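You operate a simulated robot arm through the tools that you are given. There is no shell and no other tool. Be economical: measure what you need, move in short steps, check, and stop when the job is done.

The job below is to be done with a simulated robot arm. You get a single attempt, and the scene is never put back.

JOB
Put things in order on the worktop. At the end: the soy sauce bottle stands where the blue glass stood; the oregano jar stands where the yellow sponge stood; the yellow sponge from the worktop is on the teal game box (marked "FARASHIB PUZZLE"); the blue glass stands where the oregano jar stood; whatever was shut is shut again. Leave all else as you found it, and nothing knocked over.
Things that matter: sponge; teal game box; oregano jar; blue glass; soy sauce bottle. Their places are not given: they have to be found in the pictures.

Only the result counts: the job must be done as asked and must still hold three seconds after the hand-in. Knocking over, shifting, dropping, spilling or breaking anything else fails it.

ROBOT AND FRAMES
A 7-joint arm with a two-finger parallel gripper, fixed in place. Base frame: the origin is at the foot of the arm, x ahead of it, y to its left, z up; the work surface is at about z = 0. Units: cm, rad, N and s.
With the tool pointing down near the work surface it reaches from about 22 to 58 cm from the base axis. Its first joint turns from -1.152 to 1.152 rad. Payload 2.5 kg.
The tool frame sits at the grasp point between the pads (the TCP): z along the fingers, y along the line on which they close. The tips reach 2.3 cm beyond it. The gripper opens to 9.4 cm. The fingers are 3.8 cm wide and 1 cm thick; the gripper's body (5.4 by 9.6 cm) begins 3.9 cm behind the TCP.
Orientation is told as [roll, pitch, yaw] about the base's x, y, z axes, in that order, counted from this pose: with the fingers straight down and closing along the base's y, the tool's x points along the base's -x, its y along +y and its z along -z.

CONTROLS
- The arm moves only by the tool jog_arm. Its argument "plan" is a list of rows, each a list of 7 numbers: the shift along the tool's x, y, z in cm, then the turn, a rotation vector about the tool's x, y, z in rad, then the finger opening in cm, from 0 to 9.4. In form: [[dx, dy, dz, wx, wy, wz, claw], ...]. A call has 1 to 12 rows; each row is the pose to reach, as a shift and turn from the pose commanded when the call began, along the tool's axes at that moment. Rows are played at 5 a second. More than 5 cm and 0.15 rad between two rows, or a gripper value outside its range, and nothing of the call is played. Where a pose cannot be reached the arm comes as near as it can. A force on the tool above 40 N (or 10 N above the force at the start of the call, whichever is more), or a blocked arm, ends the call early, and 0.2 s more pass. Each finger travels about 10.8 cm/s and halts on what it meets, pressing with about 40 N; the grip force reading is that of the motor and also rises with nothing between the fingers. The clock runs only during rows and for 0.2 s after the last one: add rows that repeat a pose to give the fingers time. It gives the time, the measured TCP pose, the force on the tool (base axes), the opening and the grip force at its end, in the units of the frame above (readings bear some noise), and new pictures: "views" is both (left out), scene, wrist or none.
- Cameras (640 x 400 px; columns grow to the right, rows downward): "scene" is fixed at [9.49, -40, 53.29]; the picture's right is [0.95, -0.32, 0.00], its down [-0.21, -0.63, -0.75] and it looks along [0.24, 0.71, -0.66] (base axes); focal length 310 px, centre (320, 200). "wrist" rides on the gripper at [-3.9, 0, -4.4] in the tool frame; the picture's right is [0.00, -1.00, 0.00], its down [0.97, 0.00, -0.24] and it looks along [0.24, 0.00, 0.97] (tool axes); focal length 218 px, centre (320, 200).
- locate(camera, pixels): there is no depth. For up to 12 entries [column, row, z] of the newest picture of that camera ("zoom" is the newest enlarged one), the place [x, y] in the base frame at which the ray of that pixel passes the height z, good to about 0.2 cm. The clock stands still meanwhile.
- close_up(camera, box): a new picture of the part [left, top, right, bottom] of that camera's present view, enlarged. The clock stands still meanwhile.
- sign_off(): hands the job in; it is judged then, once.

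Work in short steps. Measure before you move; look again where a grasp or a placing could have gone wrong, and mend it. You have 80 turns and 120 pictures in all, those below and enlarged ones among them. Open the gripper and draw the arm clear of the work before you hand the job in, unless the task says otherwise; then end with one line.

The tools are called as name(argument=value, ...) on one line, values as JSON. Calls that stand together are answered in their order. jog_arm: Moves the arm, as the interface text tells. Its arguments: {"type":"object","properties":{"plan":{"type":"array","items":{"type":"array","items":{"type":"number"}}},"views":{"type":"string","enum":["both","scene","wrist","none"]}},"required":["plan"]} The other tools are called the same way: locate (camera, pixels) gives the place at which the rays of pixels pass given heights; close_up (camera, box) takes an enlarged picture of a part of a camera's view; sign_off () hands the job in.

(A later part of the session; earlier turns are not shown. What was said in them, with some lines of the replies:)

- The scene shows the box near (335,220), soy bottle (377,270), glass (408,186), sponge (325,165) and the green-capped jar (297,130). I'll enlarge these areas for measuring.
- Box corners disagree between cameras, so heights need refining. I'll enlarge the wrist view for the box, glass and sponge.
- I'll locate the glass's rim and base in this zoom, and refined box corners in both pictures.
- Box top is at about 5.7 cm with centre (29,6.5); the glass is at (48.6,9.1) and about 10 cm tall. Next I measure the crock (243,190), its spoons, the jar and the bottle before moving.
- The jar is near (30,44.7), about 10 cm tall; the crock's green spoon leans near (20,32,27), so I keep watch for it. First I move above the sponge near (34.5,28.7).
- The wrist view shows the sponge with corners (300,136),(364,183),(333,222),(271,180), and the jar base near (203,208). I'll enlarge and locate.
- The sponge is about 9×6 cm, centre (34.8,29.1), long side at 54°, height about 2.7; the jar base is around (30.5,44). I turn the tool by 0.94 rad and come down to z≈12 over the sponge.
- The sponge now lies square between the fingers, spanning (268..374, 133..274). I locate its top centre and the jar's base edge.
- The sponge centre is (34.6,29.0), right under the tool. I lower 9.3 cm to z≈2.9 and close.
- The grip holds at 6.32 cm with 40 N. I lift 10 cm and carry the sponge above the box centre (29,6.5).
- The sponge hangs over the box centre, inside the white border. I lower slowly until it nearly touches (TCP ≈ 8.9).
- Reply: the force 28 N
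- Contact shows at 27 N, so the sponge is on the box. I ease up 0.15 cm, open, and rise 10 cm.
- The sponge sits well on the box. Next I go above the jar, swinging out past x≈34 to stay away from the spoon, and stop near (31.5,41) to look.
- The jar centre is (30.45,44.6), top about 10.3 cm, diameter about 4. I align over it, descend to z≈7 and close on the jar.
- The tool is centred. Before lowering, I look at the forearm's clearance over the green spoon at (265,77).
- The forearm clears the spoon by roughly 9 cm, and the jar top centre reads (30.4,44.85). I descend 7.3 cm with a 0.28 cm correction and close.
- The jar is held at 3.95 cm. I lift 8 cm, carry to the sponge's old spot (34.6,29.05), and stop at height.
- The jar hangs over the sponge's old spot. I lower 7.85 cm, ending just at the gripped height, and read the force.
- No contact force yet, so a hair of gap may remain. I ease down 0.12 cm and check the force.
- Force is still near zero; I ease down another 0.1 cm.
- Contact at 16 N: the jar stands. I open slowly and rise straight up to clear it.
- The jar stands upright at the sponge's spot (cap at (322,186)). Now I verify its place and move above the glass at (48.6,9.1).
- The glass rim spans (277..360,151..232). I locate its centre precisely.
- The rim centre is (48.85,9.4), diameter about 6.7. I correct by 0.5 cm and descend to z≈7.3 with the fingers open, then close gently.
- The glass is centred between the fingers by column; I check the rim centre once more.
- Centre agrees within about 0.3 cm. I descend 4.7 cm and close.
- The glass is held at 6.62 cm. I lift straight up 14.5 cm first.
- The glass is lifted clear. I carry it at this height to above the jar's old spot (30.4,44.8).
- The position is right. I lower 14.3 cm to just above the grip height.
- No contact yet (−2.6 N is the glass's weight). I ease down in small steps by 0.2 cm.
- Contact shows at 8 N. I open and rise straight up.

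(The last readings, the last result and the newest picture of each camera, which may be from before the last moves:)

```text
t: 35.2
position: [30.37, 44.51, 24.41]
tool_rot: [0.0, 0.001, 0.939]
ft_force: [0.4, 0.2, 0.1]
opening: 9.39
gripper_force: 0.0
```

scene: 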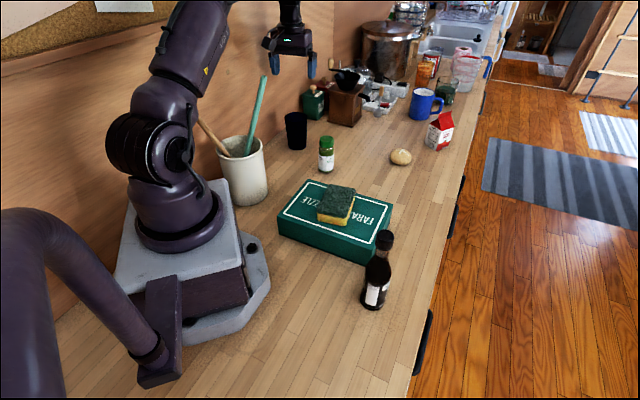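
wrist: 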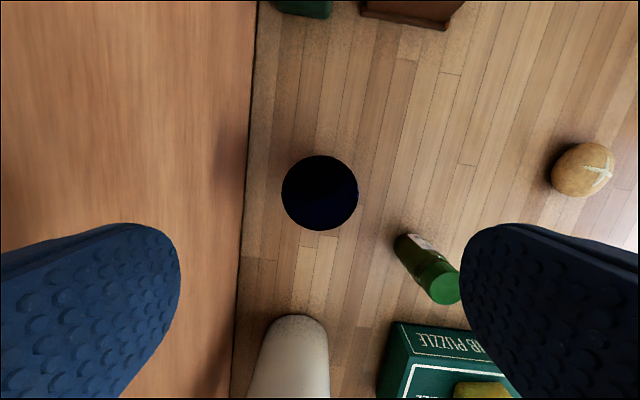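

The glass stands upright at the jar's old spot. Now I travel over to the soy bottle near (28.6,-13.7) at z≈27, turning the tool back to yaw 0 on the way.

jog_arm(plan=[[1.99, -4.05, -1, 0, 0, 0.085, 9.4], [4.74, -7.92, -2, 0, 0, 0.17, 9.4], [7.94, -11.5, -3, 0, 0, 0.255, 9.4], [11.52, -14.74, -3, 0, 0, 0.34, 9.4], [15.1, -17.97, -3, 0, 0, 0.425, 9.4], [18.97, -20.8, -3, 0, 0, 0.51, 9.4], [22.85, -23.64, -3, 0, 0, 0.595, 9.4], [27.02, -26.07, -3, 0, 0, 0.68, 9.4], [31.39, -28.03, -3, 0, 0, 0.765, 9.4], [36.0, -29.54, -3, 0, 0, 0.85, 9.4], [40.51, -30.98, -3, 0, 0, 0.94, 9.4], [44.22, -31.84, -3, 0, 0, 0.94, 9.4]])

```text
t: 37.8
position: [29.84, -9.82, 27.34]
tool_rot: [-0.001, -0.001, 0.001]
ft_force: [-0.4, -0.2, -0.6]
opening: 9.38
gripper_force: 0.1
```

scene: 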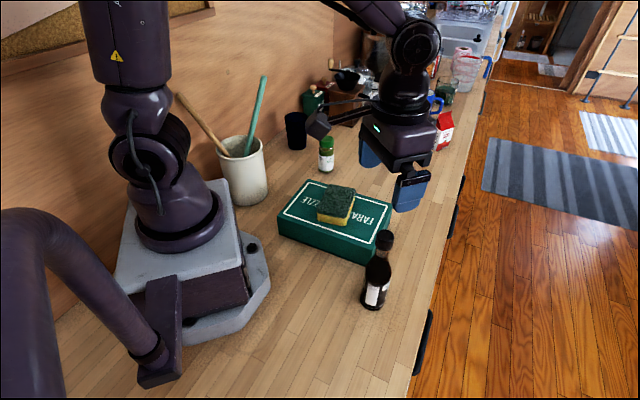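
wrist: 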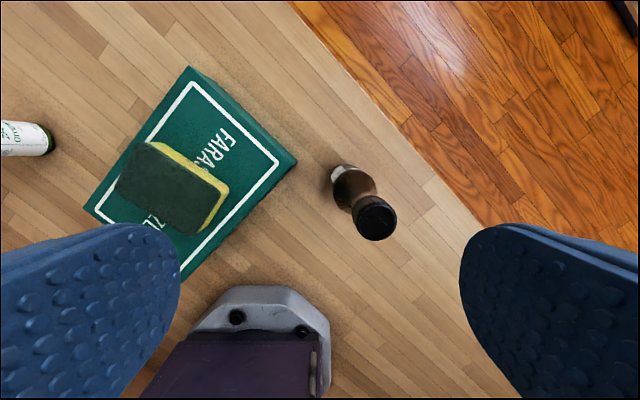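

The wrist view shows the bottle's cap at (375,219) and base near (346,175). I locate both at several heights and enlarge.

close_up(camera="wrist", box=[310, 145, 430, 245])

locate(camera="wrist", pixels=[[375.5, 218, 14], [375.5, 218, 15], [375.5, 218, 16], [375.5, 218, 17], [375.5, 218, 18], [342, 165, 0], [350, 180, 0]])

close_up(camera="scene", box=[340, 220, 420, 320])

locate(camera="scene", pixels=[[385, 234, 14], [385, 234, 15], [385, 234, 16], [385, 234, 17], [385, 234, 18], [372.5, 302, 0]])

```text
4.00 times, centred on (370, 195) of wrist
```

zoom: 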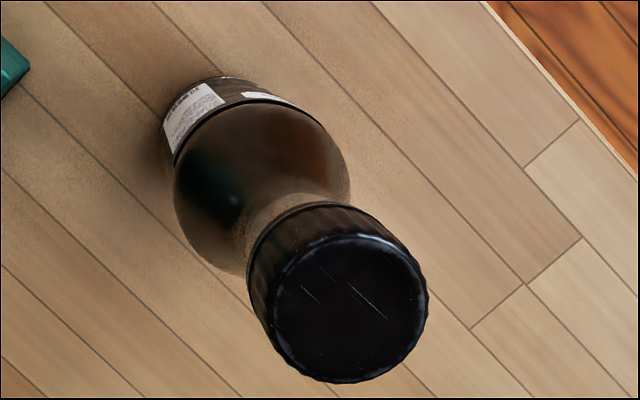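

```text
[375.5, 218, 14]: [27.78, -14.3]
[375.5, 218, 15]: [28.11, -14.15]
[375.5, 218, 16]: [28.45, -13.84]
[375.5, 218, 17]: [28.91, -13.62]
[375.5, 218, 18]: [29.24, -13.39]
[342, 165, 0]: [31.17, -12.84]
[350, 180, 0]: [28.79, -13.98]
```

```text
4.00 times, centred on (380, 270) of scene
```

zoom: 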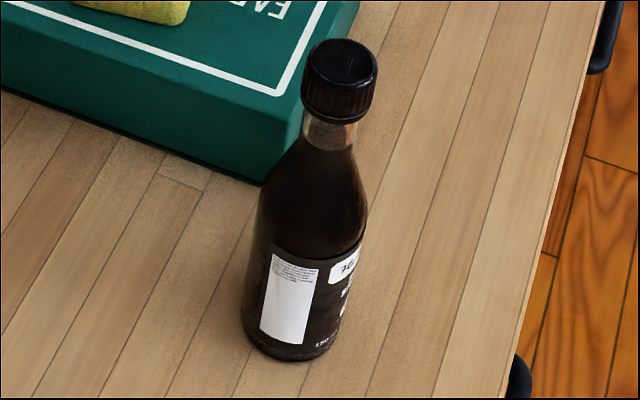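

```text
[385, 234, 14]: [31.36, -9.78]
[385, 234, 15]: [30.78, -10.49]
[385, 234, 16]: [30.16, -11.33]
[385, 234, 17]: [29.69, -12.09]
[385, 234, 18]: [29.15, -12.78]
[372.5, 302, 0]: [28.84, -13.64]
```

Both cameras agree on a height of about 18.3 cm and centre (29.1,-13.4). I move over it, stop with tips above the cap, and look.

jog_arm(plan=[[0.74, -3.58, 0, 0, 0, 0, 9.4], [0.74, -3.58, 3, 0, 0, 0, 9.4], [0.74, -3.58, 5, 0, 0, 0, 9.4], [0.74, -3.58, 5, 0, 0, 0, 9.4]])

```text
t: 38.8
position: [29.22, -13.29, 22.21]
tool_rot: [0.001, -0.001, 0.0]
ft_force: [0.1, -0.2, 0.1]
opening: 9.39
gripper_force: 0.0
```

scene: 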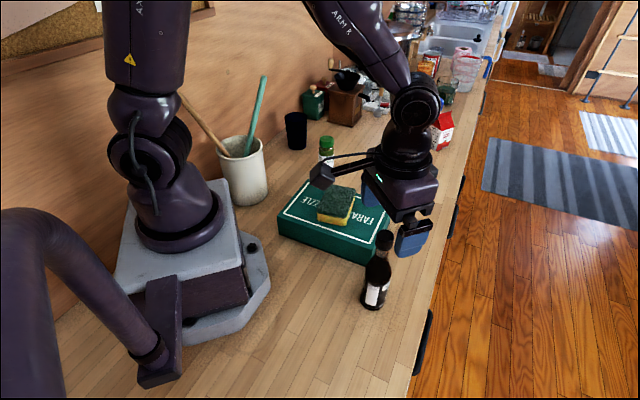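
wrist: 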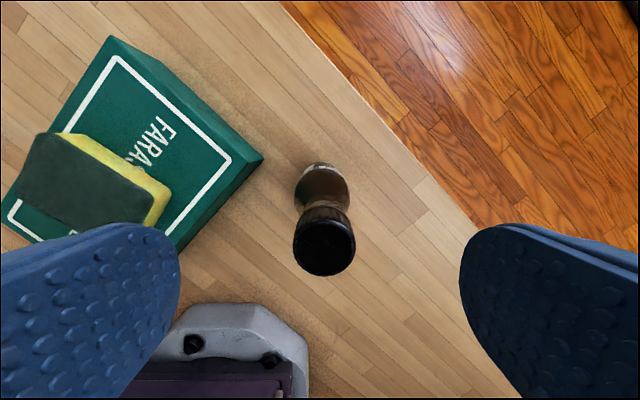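

The cap is at (325,246); I locate it for the last alignment.

locate(camera="wrist", pixels=[[325, 246, 18.3], [325, 246, 17.8], [320, 177, 0]])

```text
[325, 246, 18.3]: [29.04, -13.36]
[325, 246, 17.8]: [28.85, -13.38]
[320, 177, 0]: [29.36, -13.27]
```

It's aligned to within 0.2 cm. I lower 5 cm to z≈17.2 and close on the cap.

jog_arm(plan=[[0.15, -0.05, 2.5, 0, 0, 0, 9.4], [0.15, -0.05, 4.2, 0, 0, 0, 9.4], [0.15, -0.05, 5, 0, 0, 0, 9.4], [0.15, -0.05, 5, 0, 0, 0, 7], [0.15, -0.05, 5, 0, 0, 0, 5], [0.15, -0.05, 5, 0, 0, 0, 3.5], [0.15, -0.05, 5, 0, 0, 0, 2.2], [0.15, -0.05, 5, 0, 0, 0, 1.5], [0.15, -0.05, 5, 0, 0, 0, 1.5]])

close_up(camera="scene", box=[320, 180, 460, 320])

```text
t: 40.8
position: [28.99, -13.33, 17.1]
tool_rot: [0.0, -0.001, -0.002]
ft_force: [0.2, -0.3, 0.5]
opening: 2.7
gripper_force: 40.2
```

scene: 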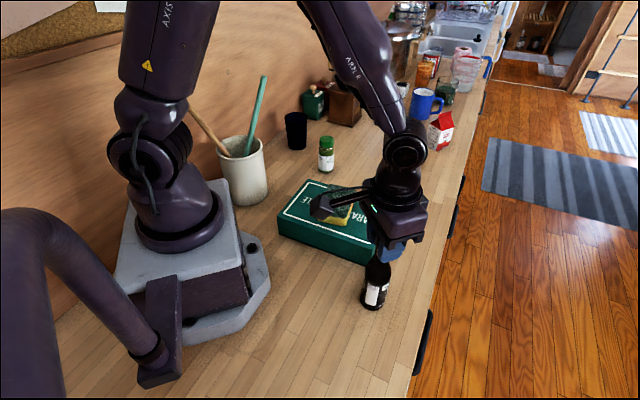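
wrist: 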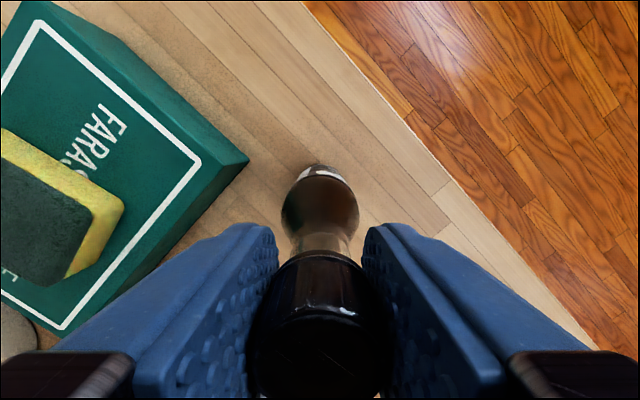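

```text
2.86 times, centred on (390, 250) of scene
```

zoom: 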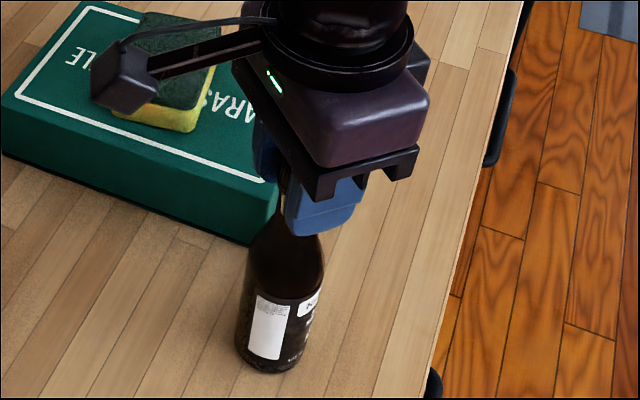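

The cap is held at 2.7 cm. I lift 9 cm and carry the bottle to above the glass's old spot (48.8,9.4).

jog_arm(plan=[[0, 0, -1, 0, 0, 0, 1.5], [0, 0, -4, 0, 0, 0, 1.5], [0, 0, -8, 0, 0, 0, 1.5], [0, 0, -9, 0, 0, 0, 1.5], [-2.83, 3.26, -9, 0, 0, 0, 1.5], [-5.66, 6.52, -9, 0, 0, 0, 1.5], [-8.49, 9.78, -9, 0, 0, 0, 1.5], [-11.32, 13.04, -9, 0, 0, 0, 1.5], [-14.15, 16.3, -9, 0, 0, 0, 1.5], [-16.98, 19.56, -9, 0, 0, 0, 1.5], [-19.8, 22.75, -9, 0, 0, 0, 1.5], [-19.8, 22.75, -9, 0, 0, 0, 1.5]])

```text
t: 43.4
position: [48.98, 9.43, 26.32]
tool_rot: [0.001, 0.0, -0.004]
ft_force: [0.2, -1.0, -1.9]
opening: 2.66
gripper_force: 40.1
```

scene: 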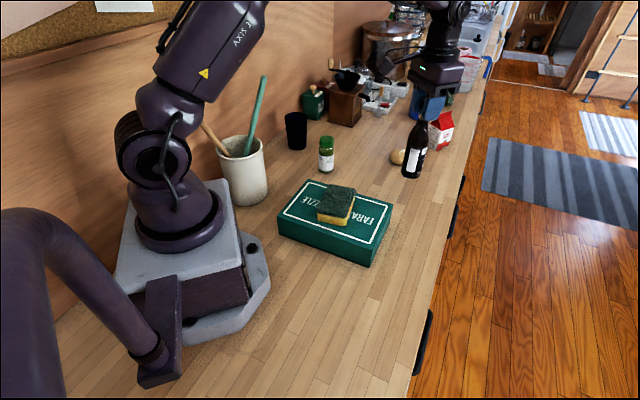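
wrist: 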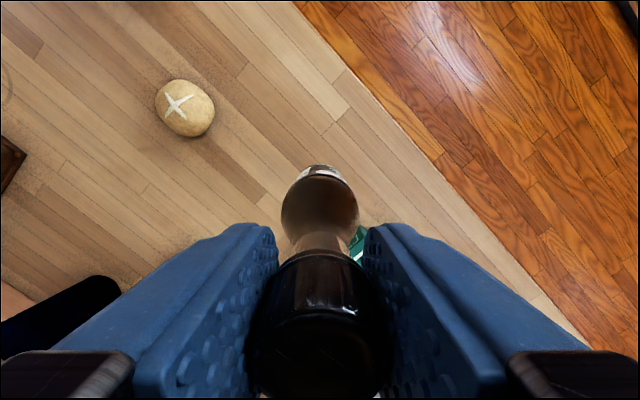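

The bottle hangs upright over the spot. I lower 8.8 cm, to just above the surface.

jog_arm(plan=[[0, 0, 3, 0, 0, 0, 1.5], [0, 0, 6, 0, 0, 0, 1.5], [0, 0, 8, 0, 0, 0, 1.5], [0, 0, 8.8, 0, 0, 0, 1.5], [0, 0, 8.8, 0, 0, 0, 1.5]], views="scene")

```text
t: 44.6
position: [48.84, 9.48, 17.45]
tool_rot: [-0.001, -0.001, 0.001]
ft_force: [0.2, -0.1, -2.4]
opening: 2.69
gripper_force: 40.1
```

scene: 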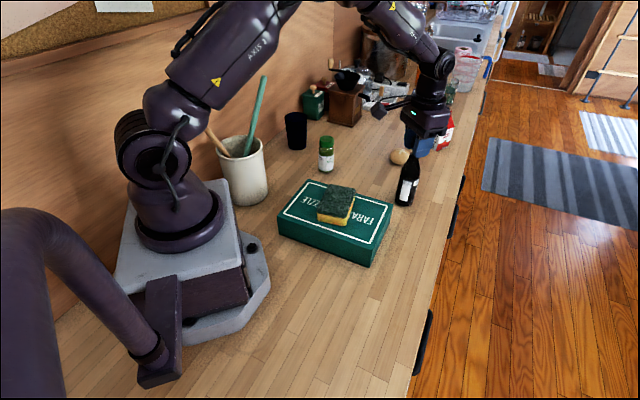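

Still hanging (−2.4 N). I ease down 0.25 cm in small steps.

jog_arm(plan=[[0, 0, 0.1, 0, 0, 0, 1.5], [0, 0, 0.18, 0, 0, 0, 1.5], [0, 0, 0.25, 0, 0, 0, 1.5], [0, 0, 0.25, 0, 0, 0, 1.5]], views="none")

```text
t: 45.6
position: [48.89, 9.39, 17.21]
tool_rot: [0.001, 0.0, 0.0]
ft_force: [0.0, 0.7, -2.6]
opening: 2.68
gripper_force: 39.7
```

jog_arm(plan=[[0, 0, 0.06, 0, 0, 0, 1.5], [0, 0, 0.12, 0, 0, 0, 1.5], [0, 0, 0.12, 0, 0, 0, 1.5]], views="none")

```text
t: 46.4
position: [48.86, 9.45, 17.21]
tool_rot: [-0.001, -0.002, -0.001]
ft_force: [-4.1, -0.7, 14.2]
opening: 2.7
gripper_force: 40.3
```

Contact at 14 N: the bottle stands. I open slowly and rise straight up.

jog_arm(plan=[[0, 0, -0.03, 0, 0, 0, 2.7], [0, 0, -0.03, 0, 0, 0, 3.4], [0, 0, -0.03, 0, 0, 0, 5], [0, 0, -0.03, 0, 0, 0, 7.5], [0, 0, -0.03, 0, 0, 0, 9.4], [0, 0, -0.03, 0, 0, 0, 9.4], [0, 0, -3, 0, 0, 0, 9.4], [0, 0, -7, 0, 0, 0, 9.4], [0, 0, -11, 0, 0, 0, 9.4], [0, 0, -11, 0, 0, 0, 9.4]])

```text
t: 48.6
position: [48.9, 9.23, 27.98]
tool_rot: [0.0, 0.0, -0.001]
ft_force: [0.0, 0.1, 0.1]
opening: 9.44
gripper_force: 0.0
```

scene: 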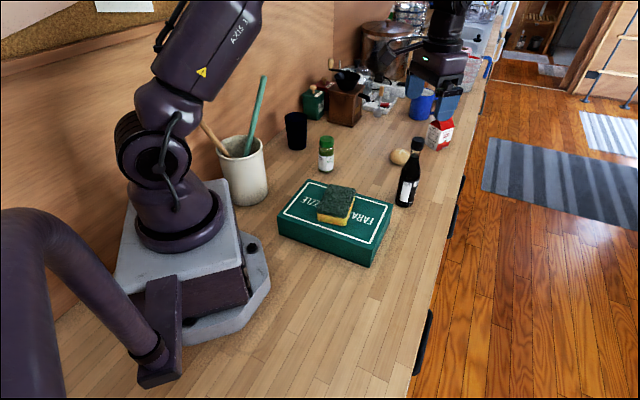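
wrist: 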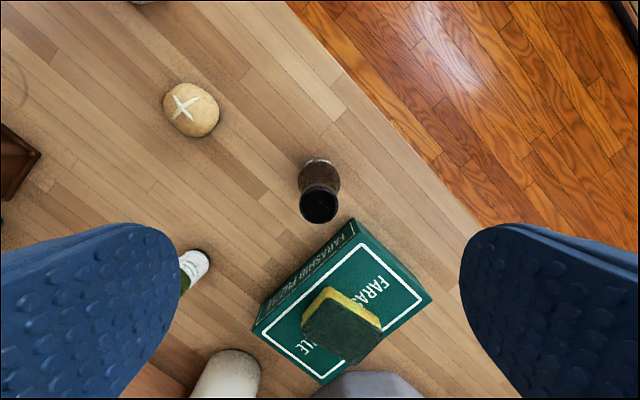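

All four stand upright. I draw the arm back and up from the bottle, then check the result in an enlarged view.

jog_arm(plan=[[3.3, 0.3, -1, 0, 0, 0, 9.4], [6.6, 0.6, -2, 0, 0, 0, 9.4], [6.6, 0.6, -2, 0, 0, 0, 9.4]], views="none")

close_up(camera="scene", box=[260, 100, 460, 275])

locate(camera="scene", pixels=[[308.5, 179, 5.7], [277, 216.3, 5.7], [371.5, 249, 5.7], [392.8, 202.8, 5.7]])

```text
t: 49.4
position: [42.19, 9.98, 29.74]
tool_rot: [0.001, 0.001, 0.001]
ft_force: [-0.7, -0.5, 0.1]
opening: 9.41
gripper_force: 0.1
```

```text
2.29 times, centred on (360, 188) of scene
```

zoom: 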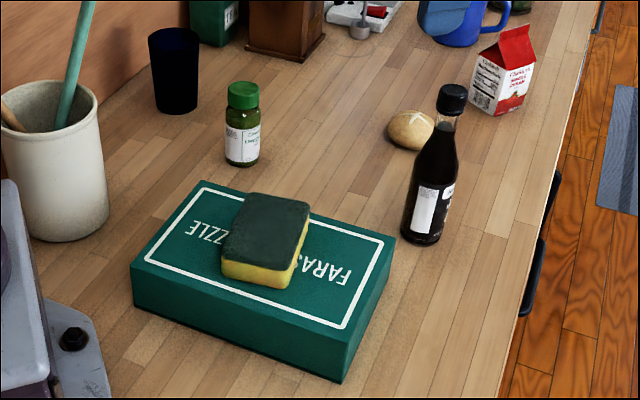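

```text
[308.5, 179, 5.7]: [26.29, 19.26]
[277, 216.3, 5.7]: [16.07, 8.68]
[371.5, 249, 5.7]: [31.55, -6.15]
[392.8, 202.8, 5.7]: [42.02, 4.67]
```

Everything looks in place; I verify the base positions numerically.

locate(camera="zoom", pixels=[[242, 158, 0], [177, 104, 0], [421, 232, 0]])

```text
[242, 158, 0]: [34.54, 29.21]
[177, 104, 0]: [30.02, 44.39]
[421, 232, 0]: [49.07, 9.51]
```

All the bases match their target spots: jar (34.5,29.2), glass (30.0,44.4) and bottle (49.1,9.5). The gripper is open and the arm is clear, so I hand the job in.

sign_off()

```text
The job is handed in.
```

I handed the job in with the sponge on the teal game box, the oregano jar where the sponge stood, the blue glass where the jar stood, and the soy sauce bottle where the glass stood; the last picture showed all of them upright and nothing else moved.
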